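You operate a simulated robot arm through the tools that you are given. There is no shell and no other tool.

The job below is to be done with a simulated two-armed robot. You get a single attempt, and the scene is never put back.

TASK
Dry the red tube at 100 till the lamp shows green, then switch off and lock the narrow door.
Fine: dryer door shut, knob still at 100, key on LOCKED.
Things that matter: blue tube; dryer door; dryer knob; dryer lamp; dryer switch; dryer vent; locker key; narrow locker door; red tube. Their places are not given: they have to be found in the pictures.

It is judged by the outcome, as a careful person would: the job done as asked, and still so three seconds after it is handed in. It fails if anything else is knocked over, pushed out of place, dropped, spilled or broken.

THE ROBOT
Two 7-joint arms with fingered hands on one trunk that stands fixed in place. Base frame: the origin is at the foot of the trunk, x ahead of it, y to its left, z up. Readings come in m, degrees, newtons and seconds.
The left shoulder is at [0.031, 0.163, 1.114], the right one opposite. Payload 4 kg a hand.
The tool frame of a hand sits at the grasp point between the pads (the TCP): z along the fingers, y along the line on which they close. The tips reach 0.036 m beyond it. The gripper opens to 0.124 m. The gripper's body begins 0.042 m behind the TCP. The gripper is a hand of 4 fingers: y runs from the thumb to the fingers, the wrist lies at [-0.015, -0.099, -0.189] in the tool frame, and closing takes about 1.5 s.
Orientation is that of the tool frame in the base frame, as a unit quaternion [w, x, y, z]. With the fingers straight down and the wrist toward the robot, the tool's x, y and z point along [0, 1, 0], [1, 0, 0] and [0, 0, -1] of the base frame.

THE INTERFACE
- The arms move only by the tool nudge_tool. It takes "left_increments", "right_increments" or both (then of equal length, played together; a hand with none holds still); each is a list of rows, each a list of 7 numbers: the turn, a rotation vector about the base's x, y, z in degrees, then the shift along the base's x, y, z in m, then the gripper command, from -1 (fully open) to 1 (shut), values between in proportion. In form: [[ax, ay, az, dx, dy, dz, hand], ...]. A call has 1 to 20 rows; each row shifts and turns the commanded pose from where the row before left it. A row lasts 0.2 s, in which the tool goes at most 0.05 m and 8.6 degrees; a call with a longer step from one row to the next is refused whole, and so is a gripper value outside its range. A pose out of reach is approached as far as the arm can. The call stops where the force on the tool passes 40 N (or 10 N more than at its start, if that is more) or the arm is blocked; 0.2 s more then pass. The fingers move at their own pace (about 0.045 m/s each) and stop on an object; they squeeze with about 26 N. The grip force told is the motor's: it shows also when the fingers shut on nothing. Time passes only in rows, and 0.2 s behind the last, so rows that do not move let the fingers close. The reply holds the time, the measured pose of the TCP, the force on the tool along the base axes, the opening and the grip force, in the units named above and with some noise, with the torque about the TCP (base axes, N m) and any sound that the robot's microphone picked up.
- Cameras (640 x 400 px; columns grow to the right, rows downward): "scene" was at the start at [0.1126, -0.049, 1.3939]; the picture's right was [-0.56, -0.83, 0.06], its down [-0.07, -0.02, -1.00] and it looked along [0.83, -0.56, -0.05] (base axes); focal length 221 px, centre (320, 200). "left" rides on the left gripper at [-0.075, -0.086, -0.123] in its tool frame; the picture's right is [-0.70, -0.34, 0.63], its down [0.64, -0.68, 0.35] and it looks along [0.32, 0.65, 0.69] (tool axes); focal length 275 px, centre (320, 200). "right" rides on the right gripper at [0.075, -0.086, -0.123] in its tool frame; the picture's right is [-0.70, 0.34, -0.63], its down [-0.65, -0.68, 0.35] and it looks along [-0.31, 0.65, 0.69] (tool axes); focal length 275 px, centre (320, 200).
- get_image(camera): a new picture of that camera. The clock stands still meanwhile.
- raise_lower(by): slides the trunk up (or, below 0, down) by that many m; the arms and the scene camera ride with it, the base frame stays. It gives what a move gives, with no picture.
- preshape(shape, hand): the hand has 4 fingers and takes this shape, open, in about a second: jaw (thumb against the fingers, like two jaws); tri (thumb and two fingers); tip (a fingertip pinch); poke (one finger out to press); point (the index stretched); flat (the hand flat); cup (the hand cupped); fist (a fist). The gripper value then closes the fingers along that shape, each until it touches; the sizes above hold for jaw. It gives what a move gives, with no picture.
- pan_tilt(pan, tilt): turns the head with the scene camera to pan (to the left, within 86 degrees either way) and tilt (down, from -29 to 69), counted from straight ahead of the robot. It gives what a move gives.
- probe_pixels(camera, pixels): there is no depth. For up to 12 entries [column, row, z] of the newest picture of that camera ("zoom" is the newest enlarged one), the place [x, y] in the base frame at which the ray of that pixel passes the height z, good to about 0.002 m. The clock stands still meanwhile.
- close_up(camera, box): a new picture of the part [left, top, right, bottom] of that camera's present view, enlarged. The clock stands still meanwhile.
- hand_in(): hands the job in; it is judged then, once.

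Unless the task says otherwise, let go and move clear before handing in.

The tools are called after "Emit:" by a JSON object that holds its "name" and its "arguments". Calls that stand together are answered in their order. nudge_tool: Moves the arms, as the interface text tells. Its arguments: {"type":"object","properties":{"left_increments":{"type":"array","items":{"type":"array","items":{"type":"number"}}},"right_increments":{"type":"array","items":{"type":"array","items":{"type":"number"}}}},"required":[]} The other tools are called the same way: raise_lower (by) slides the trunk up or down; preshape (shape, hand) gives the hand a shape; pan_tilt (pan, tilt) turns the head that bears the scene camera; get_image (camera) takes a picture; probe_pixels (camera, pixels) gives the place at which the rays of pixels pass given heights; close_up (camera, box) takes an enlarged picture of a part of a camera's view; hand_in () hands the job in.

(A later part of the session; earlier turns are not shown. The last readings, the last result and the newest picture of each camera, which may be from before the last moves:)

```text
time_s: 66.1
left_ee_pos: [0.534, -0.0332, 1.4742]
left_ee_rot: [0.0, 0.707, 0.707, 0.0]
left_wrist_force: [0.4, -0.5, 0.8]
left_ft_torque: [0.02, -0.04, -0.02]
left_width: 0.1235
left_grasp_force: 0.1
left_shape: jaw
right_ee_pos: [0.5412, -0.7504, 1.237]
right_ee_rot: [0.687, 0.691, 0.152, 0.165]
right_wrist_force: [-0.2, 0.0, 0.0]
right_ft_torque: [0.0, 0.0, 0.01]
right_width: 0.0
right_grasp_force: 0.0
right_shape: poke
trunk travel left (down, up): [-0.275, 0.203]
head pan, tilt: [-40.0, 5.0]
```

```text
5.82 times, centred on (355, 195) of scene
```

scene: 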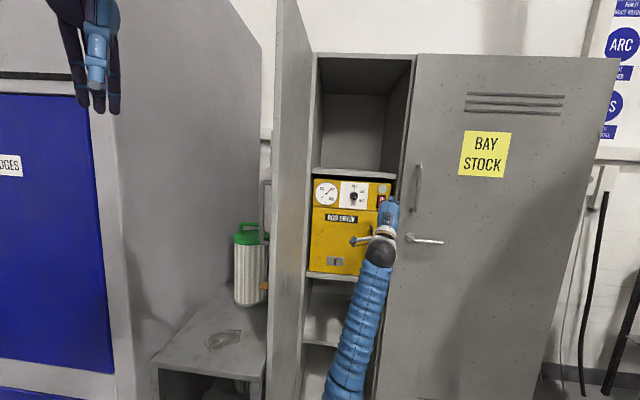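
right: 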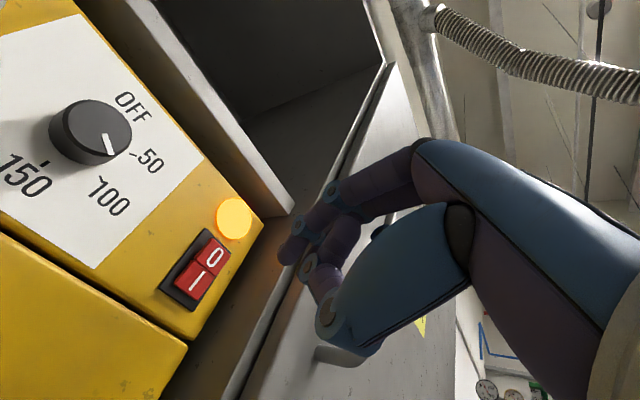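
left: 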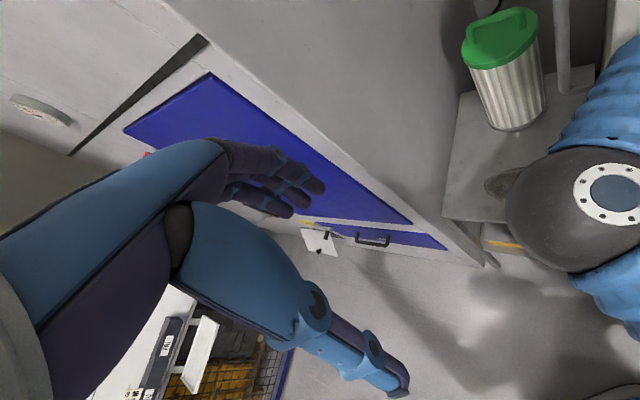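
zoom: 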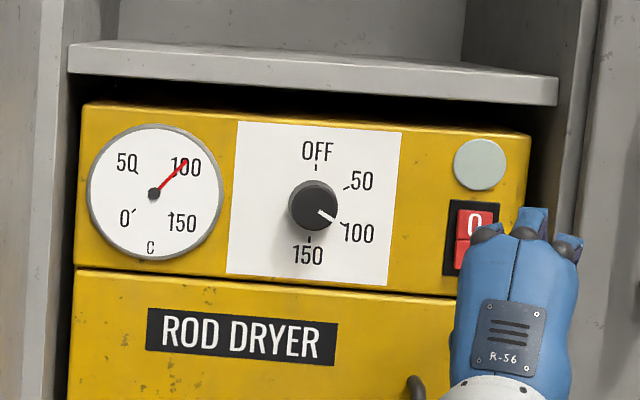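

Lamp off, switch at 0, knob at 100, dryer door shut. Now the narrow door: I'll locate its free edge, handle and orange key with both the scene and left cameras.

Emit:
{"name": "get_image", "arguments": {"camera": "left"}}

Emit:
{"name": "close_up", "arguments": {"camera": "scene", "box": [220, 150, 330, 330]}}

Emit:
{"name": "close_up", "arguments": {"camera": "left", "box": [540, 0, 640, 180]}}

```text
taken
```

left: 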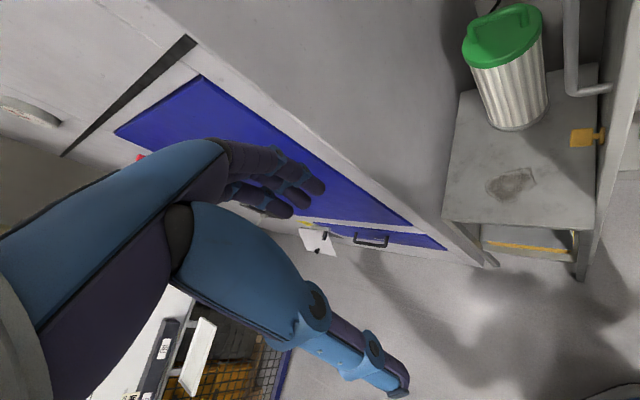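

```text
2.22 times, centred on (275, 240) of scene
```

zoom: 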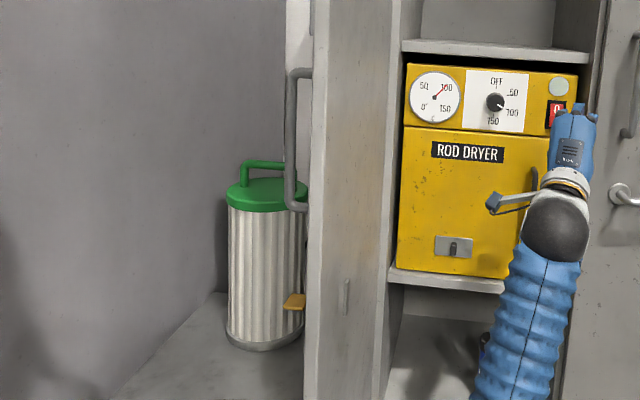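

```text
2.22 times, centred on (590, 90) of left
```

zoom: 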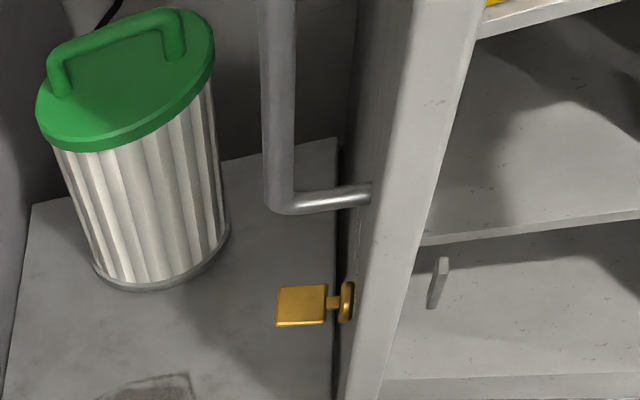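

The orange key is at scene (263,286) and left (582,137); the door handle's lower bend at scene (261,242) and left (572,90). I'll triangulate these.

Emit:
{"name": "probe_pixels", "arguments": {"camera": "scene", "pixels": [[263.3, 285.9, 0.9], [263.3, 285.9, 1.0], [263.3, 285.9, 1.1], [261.5, 242.3, 1.1], [261.5, 242.3, 1.2], [262.4, 182.4, 1.3], [275, 300, 0.9], [275, 300, 1.0]]}}

Emit:
{"name": "probe_pixels", "arguments": {"camera": "left", "pixels": [[581.9, 137.3, 0.9], [581.9, 137.3, 1.0], [581.9, 137.3, 1.1], [572, 90, 1.1], [572, 90, 1.2], [572, 90, 1.0], [603, 178, 0.9], [603, 178, 1.0], [612, 90, 1.1], [612, 90, 1.2]]}}

```text
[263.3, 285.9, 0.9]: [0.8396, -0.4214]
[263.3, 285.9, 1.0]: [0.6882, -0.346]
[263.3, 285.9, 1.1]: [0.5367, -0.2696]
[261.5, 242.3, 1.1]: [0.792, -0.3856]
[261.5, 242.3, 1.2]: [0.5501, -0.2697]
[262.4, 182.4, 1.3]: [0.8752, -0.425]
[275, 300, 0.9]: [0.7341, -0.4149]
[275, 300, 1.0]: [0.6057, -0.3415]
```

```text
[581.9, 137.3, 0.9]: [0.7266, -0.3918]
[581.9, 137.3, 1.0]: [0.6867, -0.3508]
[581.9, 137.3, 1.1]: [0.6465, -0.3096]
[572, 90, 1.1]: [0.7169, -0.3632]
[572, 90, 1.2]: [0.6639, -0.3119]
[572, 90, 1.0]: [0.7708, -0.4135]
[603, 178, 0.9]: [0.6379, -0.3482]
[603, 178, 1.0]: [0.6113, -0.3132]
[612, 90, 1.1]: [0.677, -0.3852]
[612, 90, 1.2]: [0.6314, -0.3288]
```

Key is at (0.687,-0.348,1.0) and the handle spans z≈1.14–1.32, about 4 cm from the door's free edge, which stands ~95° open. I'll use the right hand to sweep the door shut from its outer side; first I retreat it and move the left hand aside.

Emit:
{"name": "nudge_tool", "arguments": {"left_increments": [[0, 0, 0, -0.01, 0.03, 0.01, -1], [0, 0, 0, -0.01, 0.03, 0.01, -1], [0, 0, 0, -0.01, 0.03, 0.01, -1], [0, 0, 0, -0.01, 0.03, 0.01, -1], [0, 0, 0, -0.01, 0.03, 0, -1], [0, 0, 0, -0.01, 0.03, 0, -1], [0, 0, 0, 0, 0, 0, -1]], "right_increments": [[0, 0, 0, -0.0157, 0.0354, 0.0233, -1], [0, 0, 0, -0.0157, 0.0354, 0.0233, -1], [0, 0, 0, -0.0157, 0.0354, 0.0233, -1], [0, 0, 0, -0.0157, 0.0354, 0.0233, -1], [0, 0, 0, -0.0157, 0.0354, 0.0233, -1], [0, 0, 0, -0.0157, 0.0354, 0.0233, -1], [0, 0, 0, -0.0157, 0.0354, 0.0233, -1]]}}

Emit:
{"name": "get_image", "arguments": {"camera": "scene"}}

Emit:
{"name": "get_image", "arguments": {"camera": "right"}}

```text
time_s: 67.7
left_ee_pos: [0.4757, 0.1495, 1.5142]
left_ee_rot: [0.0, 0.707, 0.707, 0.0]
left_wrist_force: [0.7, 0.4, -0.6]
left_ft_torque: [0.0, 0.04, 0.03]
left_width: 0.1239
left_grasp_force: 0.1
left_shape: jaw
right_ee_pos: [0.441, -0.5074, 1.407]
right_ee_rot: [0.687, 0.691, 0.153, 0.164]
right_wrist_force: [-0.4, -0.6, 0.2]
right_ft_torque: [0.01, 0.0, -0.04]
right_width: 0.0
right_grasp_force: 0.2
right_shape: poke
right hand out of reach, approached as far as the arm can: row 7
trunk travel left (down, up): [-0.275, 0.203]
head pan, tilt: [-40.0, 5.0]
```

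```text
taken
```

scene: 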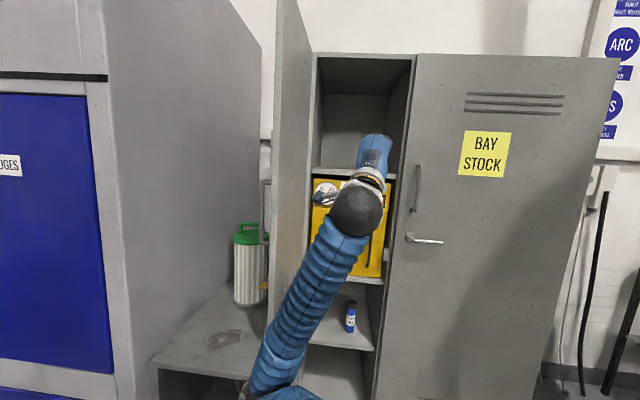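

```text
taken
```

right: 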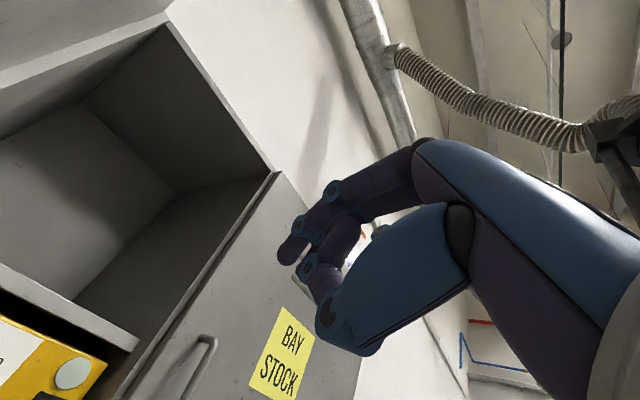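

The blue tube still stands and the arm is clear of the dryer. I'll now carry the right hand to the left across the front of the door's free edge (keeping it nearer to me than the edge).

Emit:
{"name": "nudge_tool", "arguments": {"right_increments": [[0, 0, 0, 0.0185, 0.0397, 0, -1], [0, 0, 0, 0.0185, 0.0397, 0, -1], [0, 0, 0, 0.0185, 0.0397, 0, -1], [0, 0, 0, 0.0185, 0.0397, 0, -1], [0, 0, 0, 0.0185, 0.0397, 0, -1], [0, 0, 0, 0.0185, 0.0397, 0, -1]]}}

Emit:
{"name": "get_image", "arguments": {"camera": "scene"}}

Emit:
{"name": "get_image", "arguments": {"camera": "right"}}

```text
time_s: 69.1
left_ee_pos: [0.475, 0.1511, 1.5146]
left_ee_rot: [0.0, 0.708, 0.707, 0.0]
left_wrist_force: [0.1, -0.1, 0.5]
left_ft_torque: [-0.04, -0.01, 0.01]
left_width: 0.1237
left_grasp_force: 0.1
left_shape: jaw
right_ee_pos: [0.5501, -0.2708, 1.4137]
right_ee_rot: [0.691, 0.688, 0.147, 0.166]
right_wrist_force: [-0.9, 0.0, -0.3]
right_ft_torque: [0.02, -0.04, -0.02]
right_width: 0.0
right_grasp_force: 0.1
right_shape: poke
trunk travel left (down, up): [-0.275, 0.203]
head pan, tilt: [-40.0, 5.0]
```

```text
taken
```

scene: 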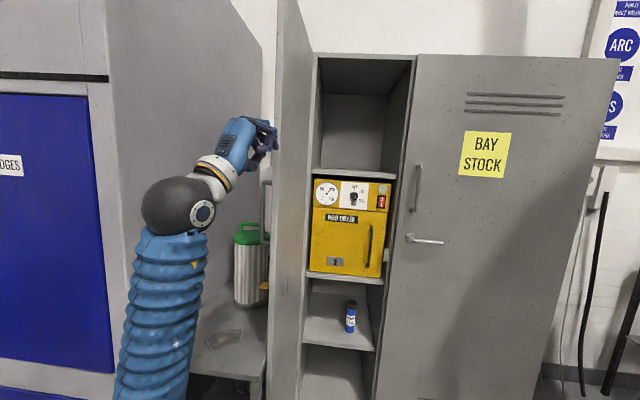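

```text
taken
```

right: 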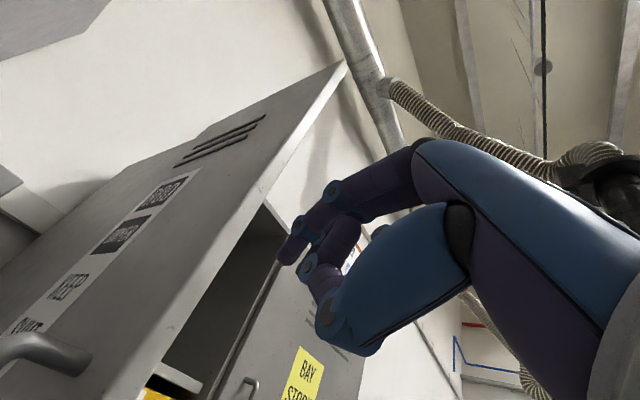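

The hand is now beside the door's free edge, and the right camera sees the outer face with a sign. I'll zoom to read it.

Emit:
{"name": "close_up", "arguments": {"camera": "right", "box": [0, 130, 300, 400]}}

Emit:
{"name": "close_up", "arguments": {"camera": "scene", "box": [180, 80, 330, 330]}}

```text
1.48 times, centred on (150, 265) of right
```

zoom: 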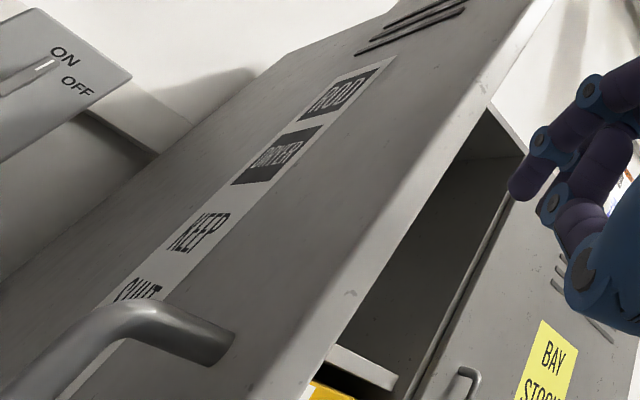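

```text
1.60 times, centred on (255, 205) of scene
```

zoom: 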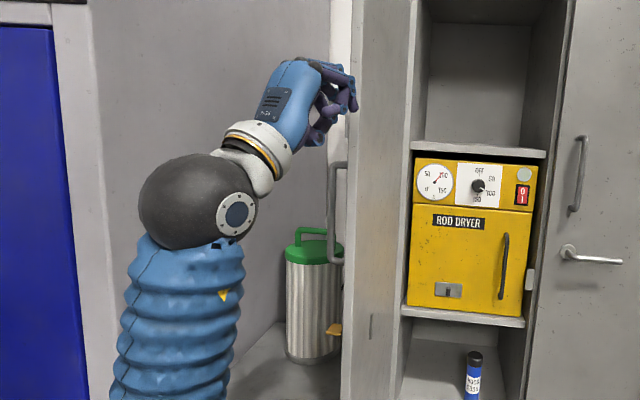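

The sign reads "ROD DRYER – KEEP SHUT". I'll move the hand further left and then forward alongside the outer face.

Emit:
{"name": "nudge_tool", "arguments": {"right_increments": [[0, 0, 0, 0.0286, 0.0383, 0, -1], [0, 0, 0, 0.0286, 0.0383, 0, -1], [0, 0, 0, 0.0287, 0.0382, 0, -1], [0, 0, -8, 0.0247, -0.0247, 0, -1], [0, 0, -8, 0.0247, -0.0247, 0, -1], [0, 0, 0, 0.0247, -0.0247, 0, -1], [0, 0, 0, 0.0247, -0.0247, 0, -1]]}}

Emit:
{"name": "get_image", "arguments": {"camera": "scene"}}

Emit:
{"name": "get_image", "arguments": {"camera": "right"}}

Emit:
{"name": "get_image", "arguments": {"camera": "left"}}

```text
time_s: 70.7
left_ee_pos: [0.4772, 0.1462, 1.5144]
left_ee_rot: [-0.001, 0.707, 0.708, -0.001]
left_wrist_force: [-1.0, 0.1, -0.2]
left_ft_torque: [0.04, 0.01, -0.05]
left_width: 0.1238
left_grasp_force: 0.2
left_shape: jaw
right_ee_pos: [0.7385, -0.2536, 1.4048]
right_ee_rot: [0.704, 0.705, 0.056, 0.067]
right_wrist_force: [1.1, 0.3, 0.3]
right_ft_torque: [-0.03, -0.01, 0.0]
right_width: 0.0001
right_grasp_force: 0.1
right_shape: poke
trunk travel left (down, up): [-0.275, 0.203]
head pan, tilt: [-40.0, 5.0]
```

```text
taken
```

scene: 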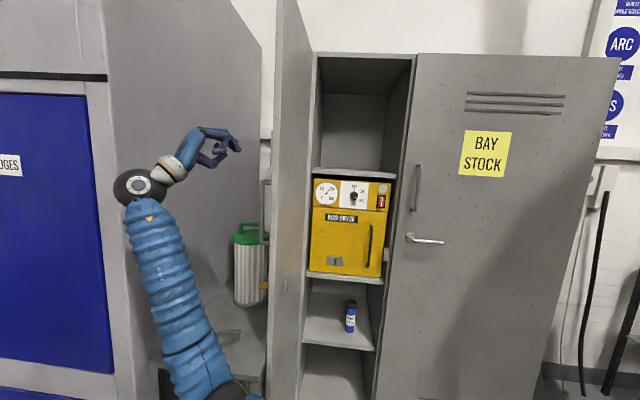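

```text
taken
```

right: 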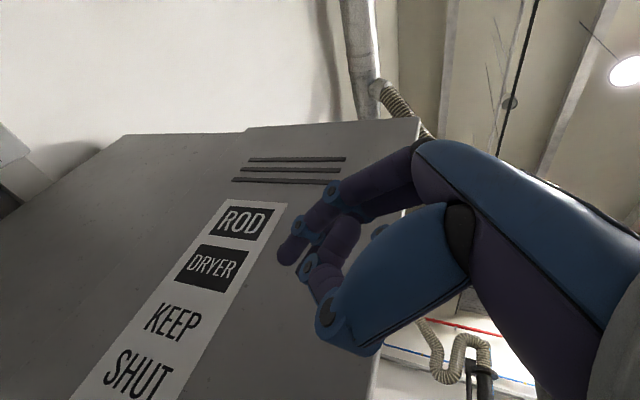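

```text
taken
```

left: 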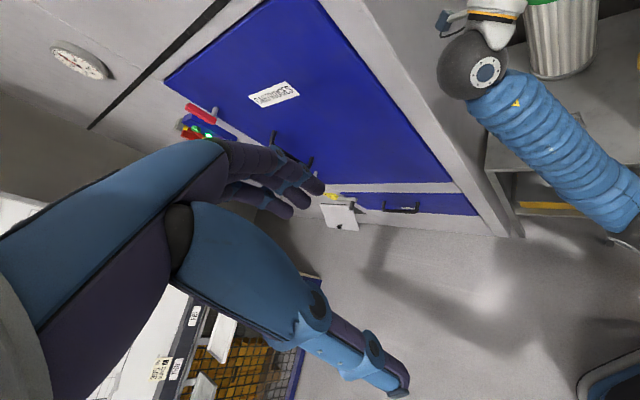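

The hand is on the outer side of the door, about 12 cm from its face, above the handle. I'll sweep right until it touches the door and then start closing it.

Emit:
{"name": "nudge_tool", "arguments": {"right_increments": [[0, 0, 0, -0.012, -0.0275, 0, -1], [0, 0, 0, -0.012, -0.0275, 0, -1], [0, 0, 0, -0.012, -0.0275, 0, -1], [0, 0, 0, -0.012, -0.0275, 0, -1]]}}

Emit:
{"name": "get_image", "arguments": {"camera": "scene"}}

Emit:
{"name": "get_image", "arguments": {"camera": "right"}}

```text
time_s: 71.7
left_ee_pos: [0.4766, 0.1485, 1.5139]
left_ee_rot: [0.0, 0.707, 0.707, -0.001]
left_wrist_force: [1.0, -0.8, 0.1]
left_ft_torque: [0.0, 0.0, -0.02]
left_width: 0.1235
left_grasp_force: 0.0
left_shape: jaw
right_ee_pos: [0.689, -0.3625, 1.4051]
right_ee_rot: [0.704, 0.705, 0.055, 0.068]
right_wrist_force: [-0.9, 0.3, 0.0]
right_ft_torque: [0.0, 0.03, -0.01]
right_width: 0.0003
right_grasp_force: 0.0
right_shape: poke
trunk travel left (down, up): [-0.275, 0.203]
head pan, tilt: [-40.0, 5.0]
```

```text
taken
```

scene: 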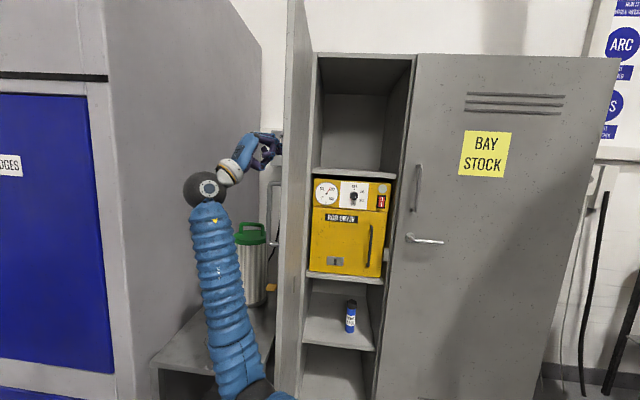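

```text
taken
```

right: 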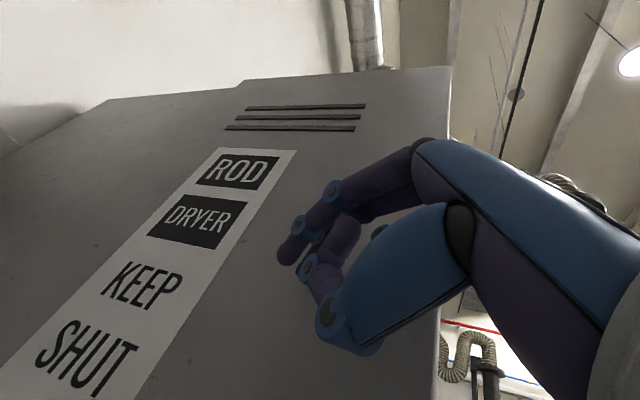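

The hand is touching and the door has begun to move (edge now at scene column ~288) with negligible force. I'll continue along the arc to about 65°.

Emit:
{"name": "nudge_tool", "arguments": {"right_increments": [[0, 0, 0, -0.0212, -0.0192, 0, -1], [0, 0, 0, -0.0213, -0.0192, 0, -1], [0, 0, 0, -0.0158, -0.0208, 0, -1], [0, 0, 0, -0.0159, -0.0208, 0, -1], [0, 0, 0, -0.012, -0.0232, 0, -1], [0, 0, 0, -0.012, -0.0233, 0, -1]]}}

Emit:
{"name": "get_image", "arguments": {"camera": "scene"}}

Emit:
{"name": "get_image", "arguments": {"camera": "right"}}

```text
time_s: 73.1
left_ee_pos: [0.4756, 0.1468, 1.5137]
left_ee_rot: [0.0, 0.707, 0.707, 0.0]
left_wrist_force: [0.1, 0.1, 1.0]
left_ft_torque: [0.01, -0.02, 0.0]
left_width: 0.1237
left_grasp_force: 0.0
left_shape: jaw
right_ee_pos: [0.5913, -0.4899, 1.4078]
right_ee_rot: [0.704, 0.705, 0.054, 0.067]
right_wrist_force: [-0.1, 0.1, 0.2]
right_ft_torque: [0.01, 0.0, 0.04]
right_width: 0.0
right_grasp_force: 0.0
right_shape: poke
trunk travel left (down, up): [-0.275, 0.203]
head pan, tilt: [-40.0, 5.0]
```

```text
taken
```

scene: 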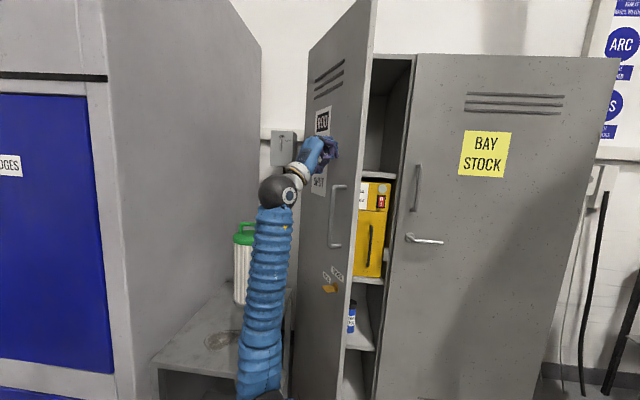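

```text
taken
```

right: 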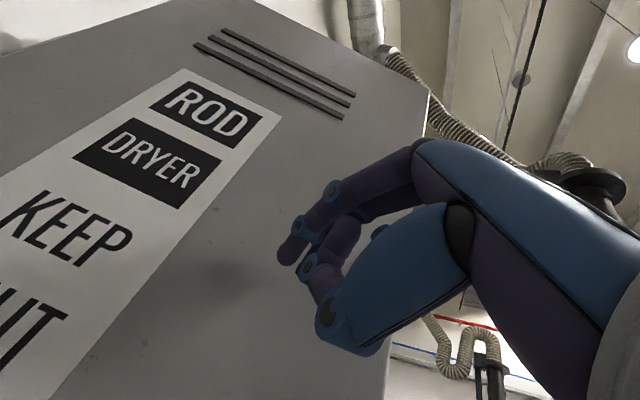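

The door is swinging shut nicely, and the key with its labels is visible at scene (330,285). Continuing along the arc.

Emit:
{"name": "nudge_tool", "arguments": {"right_increments": [[0, 0, 0, -0.0078, -0.025, 0, -1], [0, 0, 0, -0.0078, -0.025, 0, -1], [0, 0, 0, -0.0033, -0.026, 0, -1], [0, 0, 0, -0.0032, -0.0259, 0, -1], [0, 0, 0, 0.0012, -0.0262, 0, -1], [0, 0, 0, 0.0012, -0.0261, 0, -1]]}}

Emit:
{"name": "get_image", "arguments": {"camera": "scene"}}

Emit:
{"name": "get_image", "arguments": {"camera": "right"}}

```text
time_s: 74.5
left_ee_pos: [0.4752, 0.1469, 1.5136]
left_ee_rot: [0.0, 0.707, 0.707, 0.0]
left_wrist_force: [-0.5, -0.3, 0.1]
left_ft_torque: [0.01, -0.03, 0.02]
left_width: 0.1238
left_grasp_force: 0.1
left_shape: jaw
right_ee_pos: [0.5717, -0.6444, 1.4068]
right_ee_rot: [0.703, 0.705, 0.056, 0.067]
right_wrist_force: [-1.3, 0.7, -0.4]
right_ft_torque: [0.02, -0.01, 0.0]
right_width: 0.0
right_grasp_force: 0.1
right_shape: poke
trunk travel left (down, up): [-0.275, 0.203]
head pan, tilt: [-40.0, 5.0]
```

```text
taken
```

scene: 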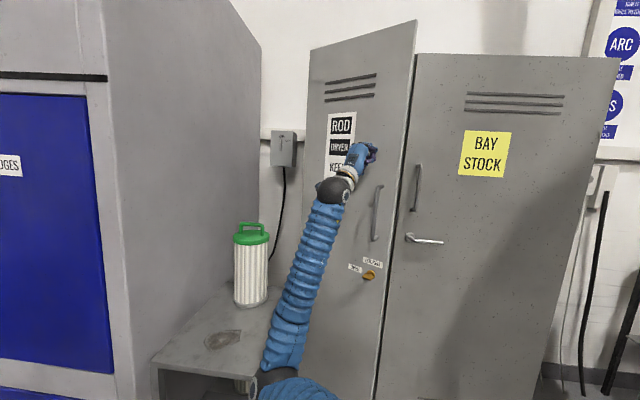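

```text
taken
```

right: 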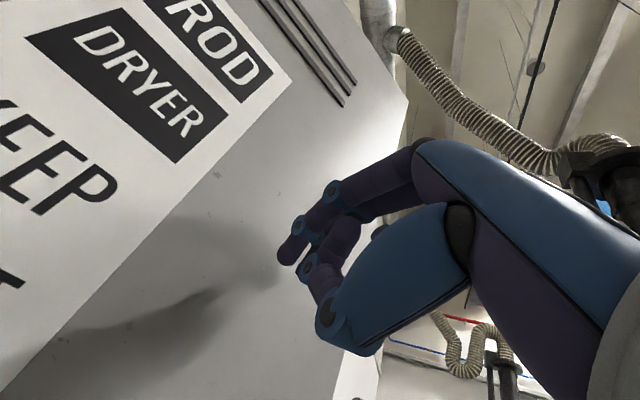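

The door is at about 35°. I'll continue to about 15°, easing the hand's yaw back toward the door normal.

Emit:
{"name": "nudge_tool", "arguments": {"right_increments": [[0, 0, 4, 0.0058, -0.0255, 0, -1], [0, 0, 4, 0.0058, -0.0255, 0, -1], [0, 0, 4, 0.0101, -0.0242, 0, -1], [0, 0, 4, 0.0101, -0.0242, 0, -1]]}}

Emit:
{"name": "get_image", "arguments": {"camera": "scene"}}

Emit:
{"name": "get_image", "arguments": {"camera": "right"}}

```text
time_s: 75.5
left_ee_pos: [0.4758, 0.1463, 1.5153]
left_ee_rot: [-0.001, 0.707, 0.707, 0.001]
left_wrist_force: [0.4, -1.1, 0.2]
left_ft_torque: [0.03, 0.02, -0.03]
left_width: 0.1236
left_grasp_force: 0.1
left_shape: jaw
right_ee_pos: [0.6035, -0.7438, 1.4077]
right_ee_rot: [0.687, 0.691, 0.154, 0.165]
right_wrist_force: [-0.9, 0.8, -0.4]
right_ft_torque: [-0.02, 0.02, -0.01]
right_width: 0.0
right_grasp_force: 0.1
right_shape: poke
trunk travel left (down, up): [-0.275, 0.203]
head pan, tilt: [-40.0, 5.0]
```

```text
taken
```

scene: 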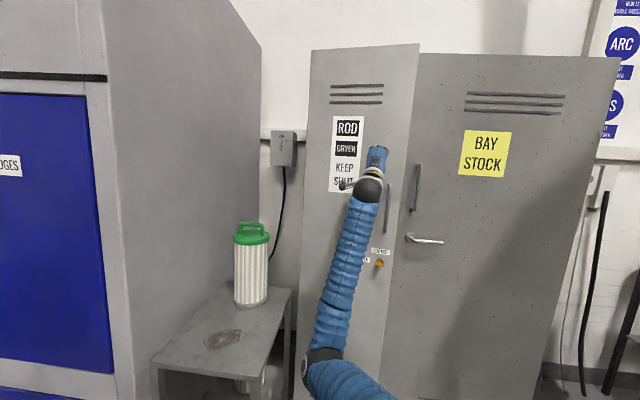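

```text
taken
```

right: 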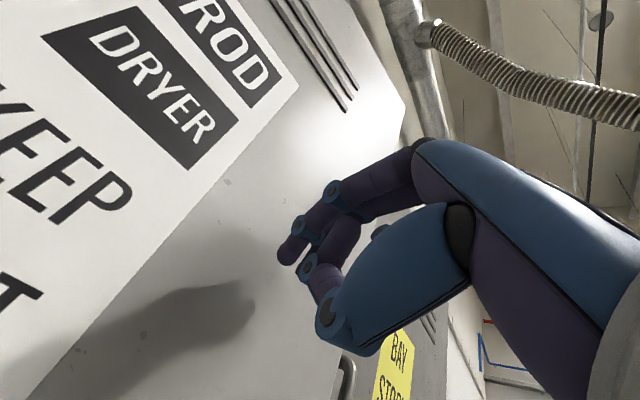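

The door is nearly shut (~15°). I'll push the remaining distance along the normal until it seats.

Emit:
{"name": "nudge_tool", "arguments": {"right_increments": [[0, 0, 0, 0.0141, -0.022, 0, -1], [0, 0, 0, 0.0141, -0.022, 0, -1], [0, 0, 0, 0.0085, -0.01, 0, -1], [0, 0, 0, 0.0085, -0.01, 0, -1], [0, 0, 0, 0.005, -0.005, 0, -1], [0, 0, 0, 0.005, -0.005, 0, -1]]}}

Emit:
{"name": "get_image", "arguments": {"camera": "scene"}}

Emit:
{"name": "get_image", "arguments": {"camera": "right"}}

```text
time_s: 76.6
left_ee_pos: [0.4725, 0.1506, 1.5148]
left_ee_rot: [0.001, 0.707, 0.707, -0.001]
left_wrist_force: [1.0, -0.2, -0.5]
left_ft_torque: [0.02, 0.02, 0.0]
left_width: 0.1238
left_grasp_force: 0.0
left_shape: jaw
right_ee_pos: [0.6438, -0.7987, 1.4173]
right_ee_rot: [0.693, 0.684, 0.151, 0.168]
right_wrist_force: [-22.2, 39.0, 5.0]
right_ft_torque: [0.22, 0.14, 0.18]
right_width: 0.0
right_grasp_force: 0.1
right_shape: poke
trunk travel left (down, up): [-0.275, 0.203]
head pan, tilt: [-40.0, 5.0]
stopped in row 5 (right hand): the force on the tool passed its limit at 44 N (the readings are from after the stop); the commanded pose is now the measured one
```

```text
taken
```

scene: 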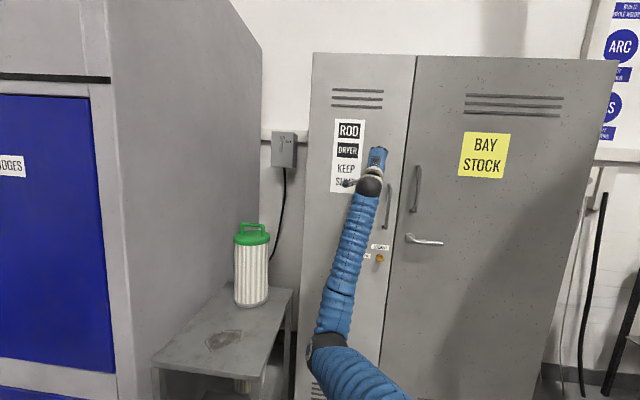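

```text
taken
```

right: 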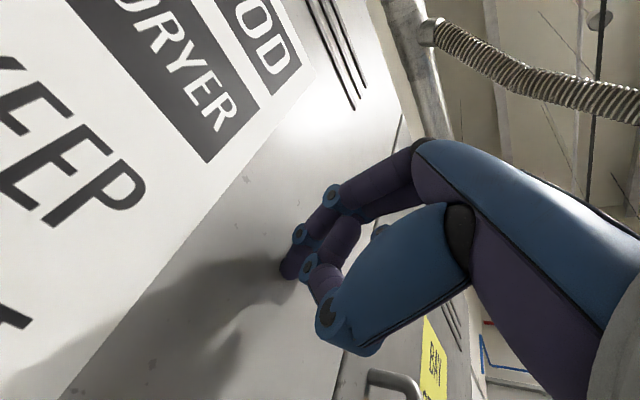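

The door is flush with its neighbour and resisted at 44 N, so it's shut. I'll back off and look at the key and its labels.

Emit:
{"name": "nudge_tool", "arguments": {"right_increments": [[0, 0, 0, -0.0177, 0.0177, 0, -1], [0, 0, 0, -0.0283, 0.0283, 0, -1], [0, 0, 0, -0.0283, 0.0283, 0, -1]]}}

Emit:
{"name": "get_image", "arguments": {"camera": "scene"}}

Emit:
{"name": "close_up", "arguments": {"camera": "scene", "box": [340, 225, 420, 285]}}

```text
time_s: 77.4
left_ee_pos: [0.4764, 0.1471, 1.5132]
left_ee_rot: [0.0, 0.707, 0.707, 0.001]
left_wrist_force: [0.9, -0.1, -0.3]
left_ft_torque: [0.01, -0.02, -0.01]
left_width: 0.1238
left_grasp_force: 0.2
left_shape: jaw
right_ee_pos: [0.5752, -0.7325, 1.4077]
right_ee_rot: [0.689, 0.689, 0.154, 0.167]
right_wrist_force: [0.0, -0.2, -0.6]
right_ft_torque: [-0.01, -0.02, 0.02]
right_width: 0.0
right_grasp_force: 0.1
right_shape: poke
trunk travel left (down, up): [-0.275, 0.203]
head pan, tilt: [-40.0, 5.0]
```

```text
taken
```

scene: 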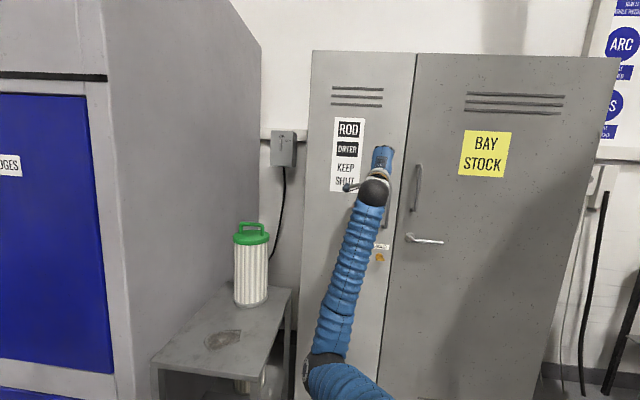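

```text
6.67 times, centred on (380, 255) of scene
```

zoom: 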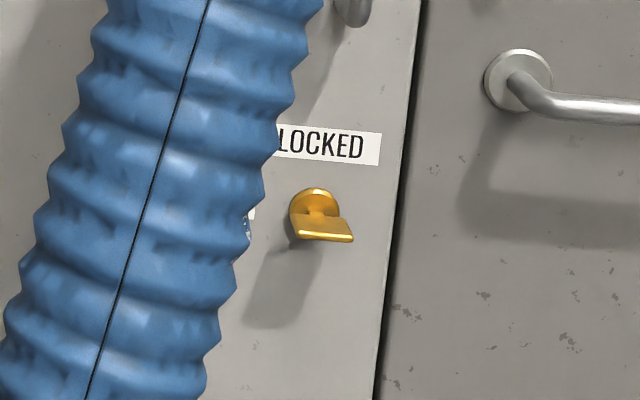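

"LOCKED" is above the key and the key's bow is horizontal, so it needs a 90° clockwise turn. I'll bring the right hand down and back to a pre-grasp position in front of the key, turning it to face the door squarely.

Emit:
{"name": "nudge_tool", "arguments": {"right_increments": [[0, 0, 2.1, -0.0081, -0.0011, -0.045, -1], [0, 0, 2.1, -0.0081, -0.0011, -0.045, -1], [0, 0, 2.1, -0.0081, -0.0011, -0.045, -1], [0, 0, 2.1, -0.0081, -0.0011, -0.045, -1], [0, 0, 2.1, -0.0081, -0.0011, -0.045, -1], [0, 0, 2.1, -0.0081, -0.0011, -0.045, -1], [0, 0, 2.1, -0.0081, -0.0011, -0.045, -1], [0, 0, 2.1, -0.0081, -0.0011, -0.045, -1], [0, 0, 2.1, -0.0081, -0.0011, -0.045, -1]]}}

Emit:
{"name": "get_image", "arguments": {"camera": "scene"}}

Emit:
{"name": "get_image", "arguments": {"camera": "right"}}

```text
time_s: 79.4
left_ee_pos: [0.475, 0.1469, 1.5143]
left_ee_rot: [0.0, 0.707, 0.707, 0.0]
left_wrist_force: [0.4, 0.5, -0.4]
left_ft_torque: [-0.01, -0.01, 0.04]
left_width: 0.1239
left_grasp_force: 0.0
left_shape: jaw
right_ee_pos: [0.5016, -0.7424, 1.0025]
right_ee_rot: [0.653, 0.653, 0.264, 0.278]
right_wrist_force: [1.1, -0.4, 0.2]
right_ft_torque: [0.06, 0.03, 0.01]
right_width: 0.0
right_grasp_force: 0.1
right_shape: poke
trunk travel left (down, up): [-0.275, 0.203]
head pan, tilt: [-40.0, 5.0]
```

```text
taken
```

scene: 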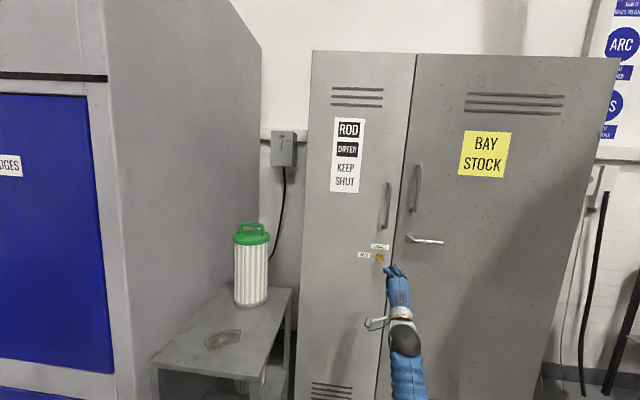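

```text
taken
```

right: 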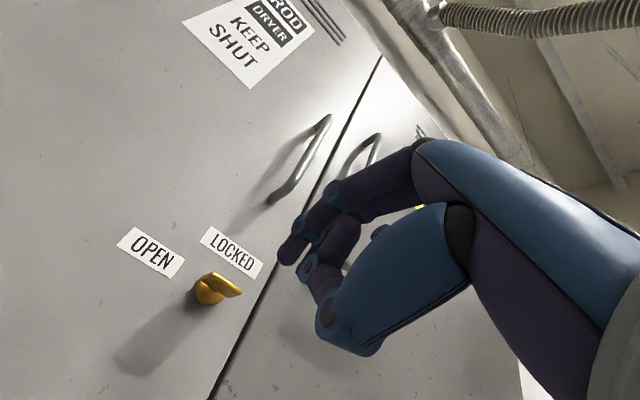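

Now both views clearly show OPEN at left of the key and LOCKED above it. I'll zoom to see the key's pointer and whether the door is fully shut.

Emit:
{"name": "close_up", "arguments": {"camera": "right", "box": [100, 210, 300, 340]}}

Emit:
{"name": "probe_pixels", "arguments": {"camera": "zoom", "pixels": [[385, 255, 0.98], [385, 255, 1.0], [385, 255, 1.02], [340, 265, 0.98], [340, 265, 1.0], [340, 265, 1.02]]}}

Emit:
{"name": "close_up", "arguments": {"camera": "scene", "box": [350, 230, 420, 280]}}

Emit:
{"name": "close_up", "arguments": {"camera": "scene", "box": [300, 30, 440, 110]}}

```text
3.08 times, centred on (200, 275) of right
```

zoom: 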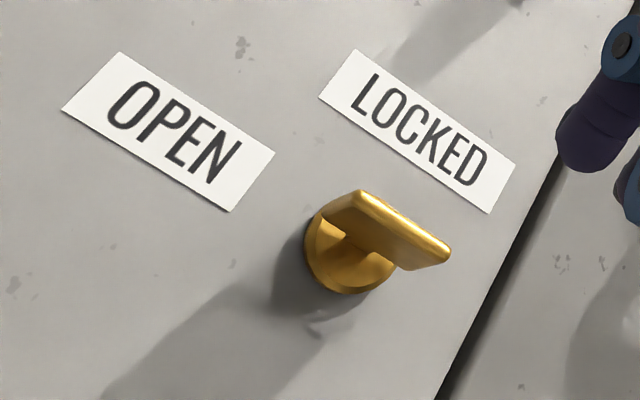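

```text
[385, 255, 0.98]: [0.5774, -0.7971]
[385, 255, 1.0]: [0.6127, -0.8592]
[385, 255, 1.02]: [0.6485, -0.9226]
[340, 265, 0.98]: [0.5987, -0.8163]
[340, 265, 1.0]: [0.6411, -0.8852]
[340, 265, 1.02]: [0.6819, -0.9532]
```

```text
8.00 times, centred on (385, 255) of scene
```

zoom: 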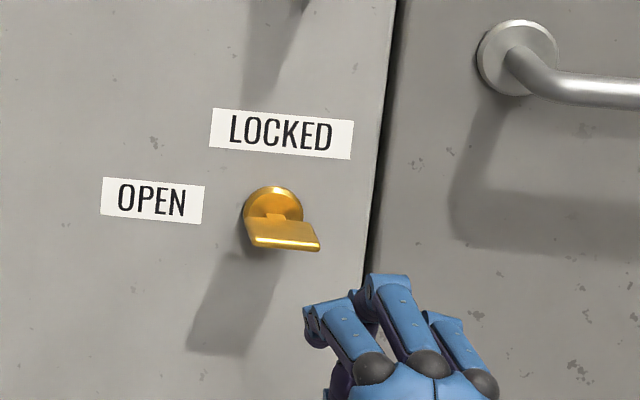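

```text
4.57 times, centred on (370, 70) of scene
```

zoom: 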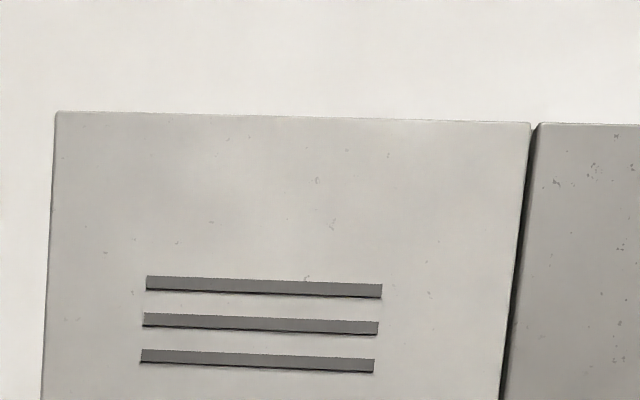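

The door is flush with its neighbour, and the bow is a horizontal plate just below-right of the rosette in the scene. I'll triangulate the bow's front edge and rosette from both cameras.

Emit:
{"name": "close_up", "arguments": {"camera": "scene", "box": [366, 243, 398, 263]}}

Emit:
{"name": "probe_pixels", "arguments": {"camera": "zoom", "pixels": [[240, 220, 0.98], [240, 220, 1.0], [240, 220, 1.02]]}}

Emit:
{"name": "close_up", "arguments": {"camera": "right", "box": [180, 250, 260, 310]}}

Emit:
{"name": "probe_pixels", "arguments": {"camera": "zoom", "pixels": [[320, 200, 0.98], [320, 200, 1.0], [320, 200, 1.02]]}}

```text
16.00 times, centred on (382, 253) of scene
```

zoom: 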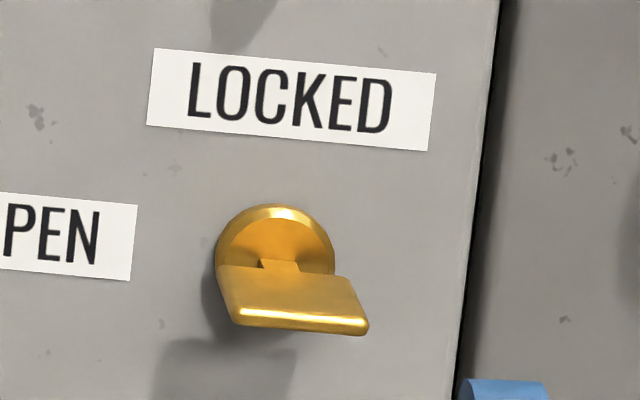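

```text
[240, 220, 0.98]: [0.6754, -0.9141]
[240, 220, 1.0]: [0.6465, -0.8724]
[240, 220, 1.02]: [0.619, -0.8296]
```

```text
6.67 times, centred on (220, 280) of right
```

zoom: 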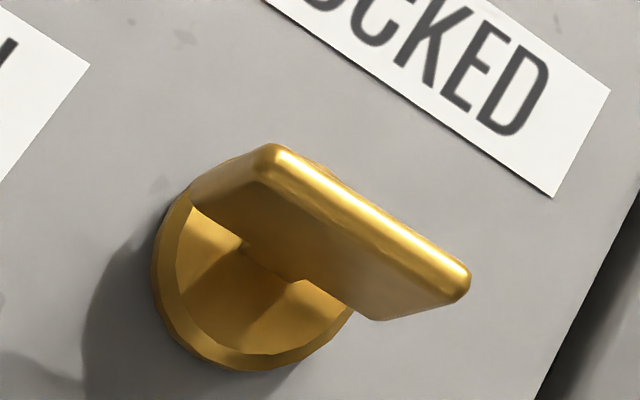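

```text
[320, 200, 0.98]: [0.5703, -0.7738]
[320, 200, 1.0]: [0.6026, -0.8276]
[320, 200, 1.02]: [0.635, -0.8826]
```

Now I'll probe the same features: bow front-edge midpoint (right zoom (370,218), scene zoom (303,324)) and the rosette centre.

Emit:
{"name": "probe_pixels", "arguments": {"camera": "zoom", "pixels": [[370, 218, 0.98], [370, 218, 0.99], [370, 218, 1.0], [370, 218, 1.01], [255, 275, 0.98], [255, 275, 0.99], [255, 275, 1.0], [275, 155, 0.99], [275, 155, 1.0], [463, 282, 0.99], [463, 282, 1.0]]}}

Emit:
{"name": "close_up", "arguments": {"camera": "scene", "box": [366, 243, 398, 263]}}

Emit:
{"name": "probe_pixels", "arguments": {"camera": "zoom", "pixels": [[303, 322, 0.98], [303, 322, 0.99], [303, 322, 1.0], [303, 322, 1.01], [275, 258, 0.98], [275, 258, 0.99], [275, 258, 1.0], [238, 316, 0.99], [238, 316, 1.0], [367, 326, 0.99], [367, 326, 1.0]]}}

```text
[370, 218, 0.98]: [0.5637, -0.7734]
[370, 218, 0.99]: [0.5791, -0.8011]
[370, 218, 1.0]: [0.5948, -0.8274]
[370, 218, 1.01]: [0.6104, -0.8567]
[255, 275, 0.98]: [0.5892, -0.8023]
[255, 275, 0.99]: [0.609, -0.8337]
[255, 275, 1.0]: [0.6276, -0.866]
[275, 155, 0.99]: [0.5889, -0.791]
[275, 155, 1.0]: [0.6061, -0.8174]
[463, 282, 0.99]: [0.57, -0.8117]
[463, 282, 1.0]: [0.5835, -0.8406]
```

```text
16.00 times, centred on (382, 253) of scene
```

zoom: 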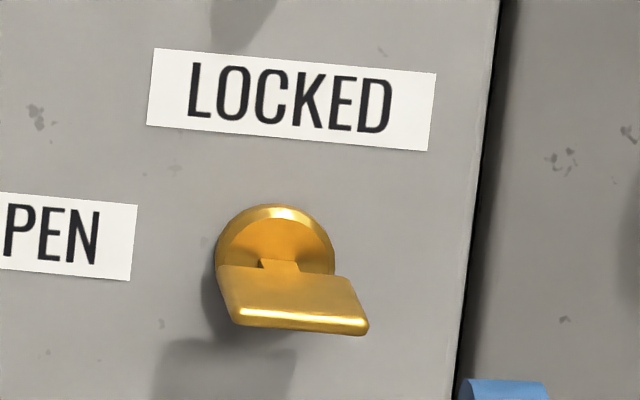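

```text
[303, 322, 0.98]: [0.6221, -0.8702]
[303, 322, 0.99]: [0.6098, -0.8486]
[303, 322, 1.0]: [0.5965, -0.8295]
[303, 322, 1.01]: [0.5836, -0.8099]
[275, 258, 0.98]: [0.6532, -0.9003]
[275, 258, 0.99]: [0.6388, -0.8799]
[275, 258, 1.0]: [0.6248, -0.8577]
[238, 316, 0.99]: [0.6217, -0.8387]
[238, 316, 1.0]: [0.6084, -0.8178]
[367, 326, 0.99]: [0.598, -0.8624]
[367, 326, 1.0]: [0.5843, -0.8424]
```

The key's axis is at about S=0.166, z=1.000, bow front at depth 1.007, with the hand already squared to the door. I'll set the three-finger shape, open ~6 cm, and align with the key.

Emit:
{"name": "preshape", "arguments": {"shape": "tri", "hand": "right"}}

Emit:
{"name": "nudge_tool", "arguments": {"right_increments": [[0, 0, 0, 0.003, 0.003, -0.0025, 0], [0, 0, 0, 0.0218, -0.0218, 0, 0], [0, 0, 0, 0.0218, -0.0218, 0, 0], [0, 0, 0, 0, 0, 0, 0], [0, 0, 0, 0, 0, 0, 0]]}}

Emit:
{"name": "get_image", "arguments": {"camera": "right"}}

Emit:
{"name": "close_up", "arguments": {"camera": "scene", "box": [350, 225, 430, 295]}}

```text
time_s: 80.3
left_ee_pos: [0.4755, 0.1483, 1.515]
left_ee_rot: [0.0, 0.707, 0.707, 0.0]
left_wrist_force: [0.4, -0.5, -0.4]
left_ft_torque: [0.01, -0.01, 0.01]
left_width: 0.1238
left_grasp_force: 0.0
left_shape: jaw
right_ee_pos: [0.4998, -0.7412, 1.0023]
right_ee_rot: [0.653, 0.654, 0.262, 0.276]
right_wrist_force: [-0.7, -0.4, -0.6]
right_ft_torque: [0.02, 0.01, 0.0]
right_width: 0.1241
right_grasp_force: 0.1
right_shape: tri
trunk travel left (down, up): [-0.275, 0.203]
head pan, tilt: [-40.0, 5.0]
```

```text
time_s: 81.5
left_ee_pos: [0.4755, 0.1484, 1.514]
left_ee_rot: [0.001, 0.708, 0.707, -0.001]
left_wrist_force: [-0.1, 0.1, 0.6]
left_ft_torque: [-0.02, 0.03, -0.02]
left_width: 0.1238
left_grasp_force: 0.2
left_shape: jaw
right_ee_pos: [0.5465, -0.7818, 0.9999]
right_ee_rot: [0.653, 0.654, 0.263, 0.277]
right_wrist_force: [0.2, 0.0, 1.5]
right_ft_torque: [-0.03, -0.01, 0.02]
right_width: 0.0621
right_grasp_force: 0.1
right_shape: tri
trunk travel left (down, up): [-0.275, 0.203]
head pan, tilt: [-40.0, 5.0]
```

```text
taken
```

right: 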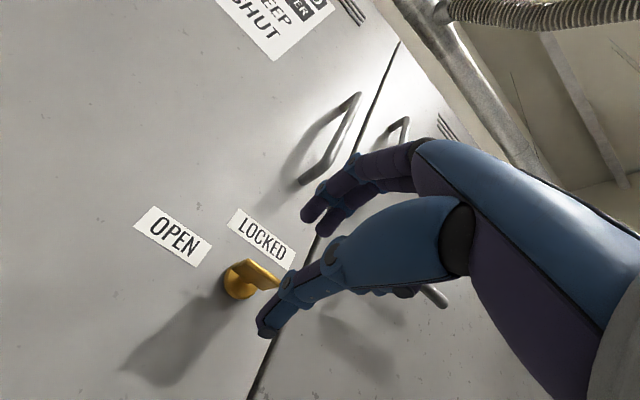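

```text
5.71 times, centred on (390, 260) of scene
```

zoom: 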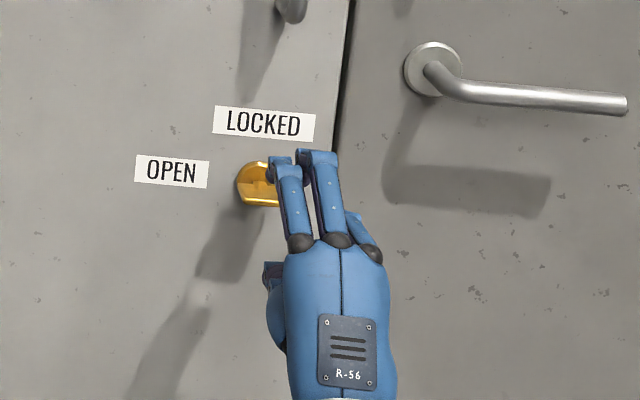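

Aligned: predicted bow position (270,274) vs seen (263,272). I'll advance so the fingertips straddle the bow.

Emit:
{"name": "nudge_tool", "arguments": {"right_increments": [[0, 0, 0, 0.015, -0.015, 0, 0], [0, 0, 0, 0.015, -0.015, 0, 0], [0, 0, 0, 0.0135, -0.0135, 0, 0]]}}

Emit:
{"name": "close_up", "arguments": {"camera": "right", "box": [200, 180, 380, 340]}}

Emit:
{"name": "close_up", "arguments": {"camera": "scene", "box": [350, 225, 430, 295]}}

```text
time_s: 82.3
left_ee_pos: [0.4755, 0.148, 1.5142]
left_ee_rot: [0.001, 0.707, 0.707, 0.0]
left_wrist_force: [-0.7, 0.5, -0.2]
left_ft_torque: [0.02, 0.02, -0.01]
left_width: 0.1233
left_grasp_force: 0.0
left_shape: jaw
right_ee_pos: [0.5875, -0.8241, 1.0006]
right_ee_rot: [0.652, 0.654, 0.263, 0.279]
right_wrist_force: [0.0, 0.2, 0.3]
right_ft_torque: [-0.02, -0.04, -0.01]
right_width: 0.0622
right_grasp_force: 0.1
right_shape: tri
trunk travel left (down, up): [-0.275, 0.203]
head pan, tilt: [-40.0, 5.0]
```

```text
2.50 times, centred on (290, 260) of right
```

zoom: 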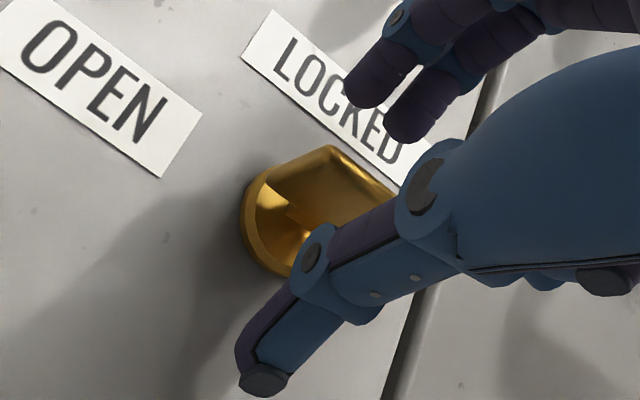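

```text
5.71 times, centred on (390, 260) of scene
```

zoom: 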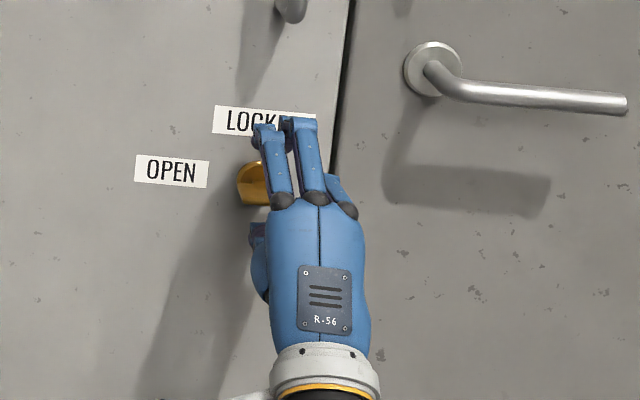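

The bow lies between the thumb and two fingers with no contact force. I'll close the grip gradually.

Emit:
{"name": "nudge_tool", "arguments": {"right_increments": [[0, 0, 0, 0, 0, 0, 0.3], [0, 0, 0, 0, 0, 0, 0.6], [0, 0, 0, 0, 0, 0, 0.9], [0, 0, 0, 0, 0, 0, 1], [0, 0, 0, 0, 0, 0, 1], [0, 0, 0, 0, 0, 0, 1]]}}

Emit:
{"name": "close_up", "arguments": {"camera": "right", "box": [200, 180, 380, 340]}}

Emit:
{"name": "close_up", "arguments": {"camera": "scene", "box": [350, 225, 430, 295]}}

```text
time_s: 83.7
left_ee_pos: [0.475, 0.1479, 1.5138]
left_ee_rot: [0.0, 0.708, 0.707, 0.0]
left_wrist_force: [-0.2, 0.6, -0.4]
left_ft_torque: [-0.01, 0.01, 0.03]
left_width: 0.1238
left_grasp_force: 0.0
left_shape: jaw
right_ee_pos: [0.5884, -0.8254, 1.0004]
right_ee_rot: [0.653, 0.654, 0.264, 0.276]
right_wrist_force: [-0.7, 1.1, -3.3]
right_ft_torque: [-0.41, -0.31, 0.03]
right_width: 0.0137
right_grasp_force: 26.0
right_shape: tri
trunk travel left (down, up): [-0.275, 0.203]
head pan, tilt: [-40.0, 5.0]
```

```text
2.50 times, centred on (290, 260) of right
```

zoom: 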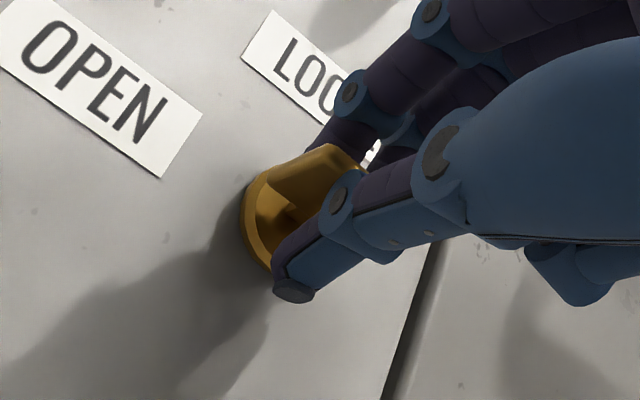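

```text
5.71 times, centred on (390, 260) of scene
```

zoom: 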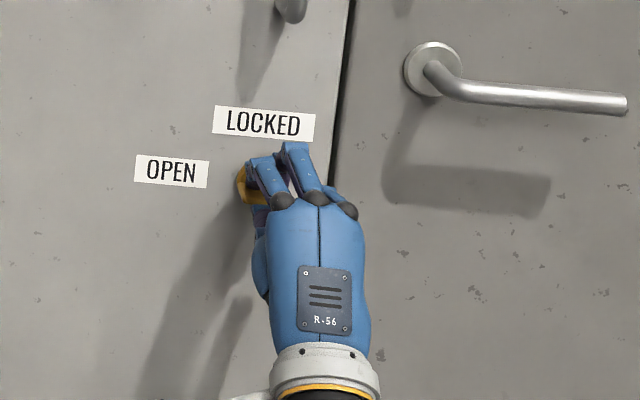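

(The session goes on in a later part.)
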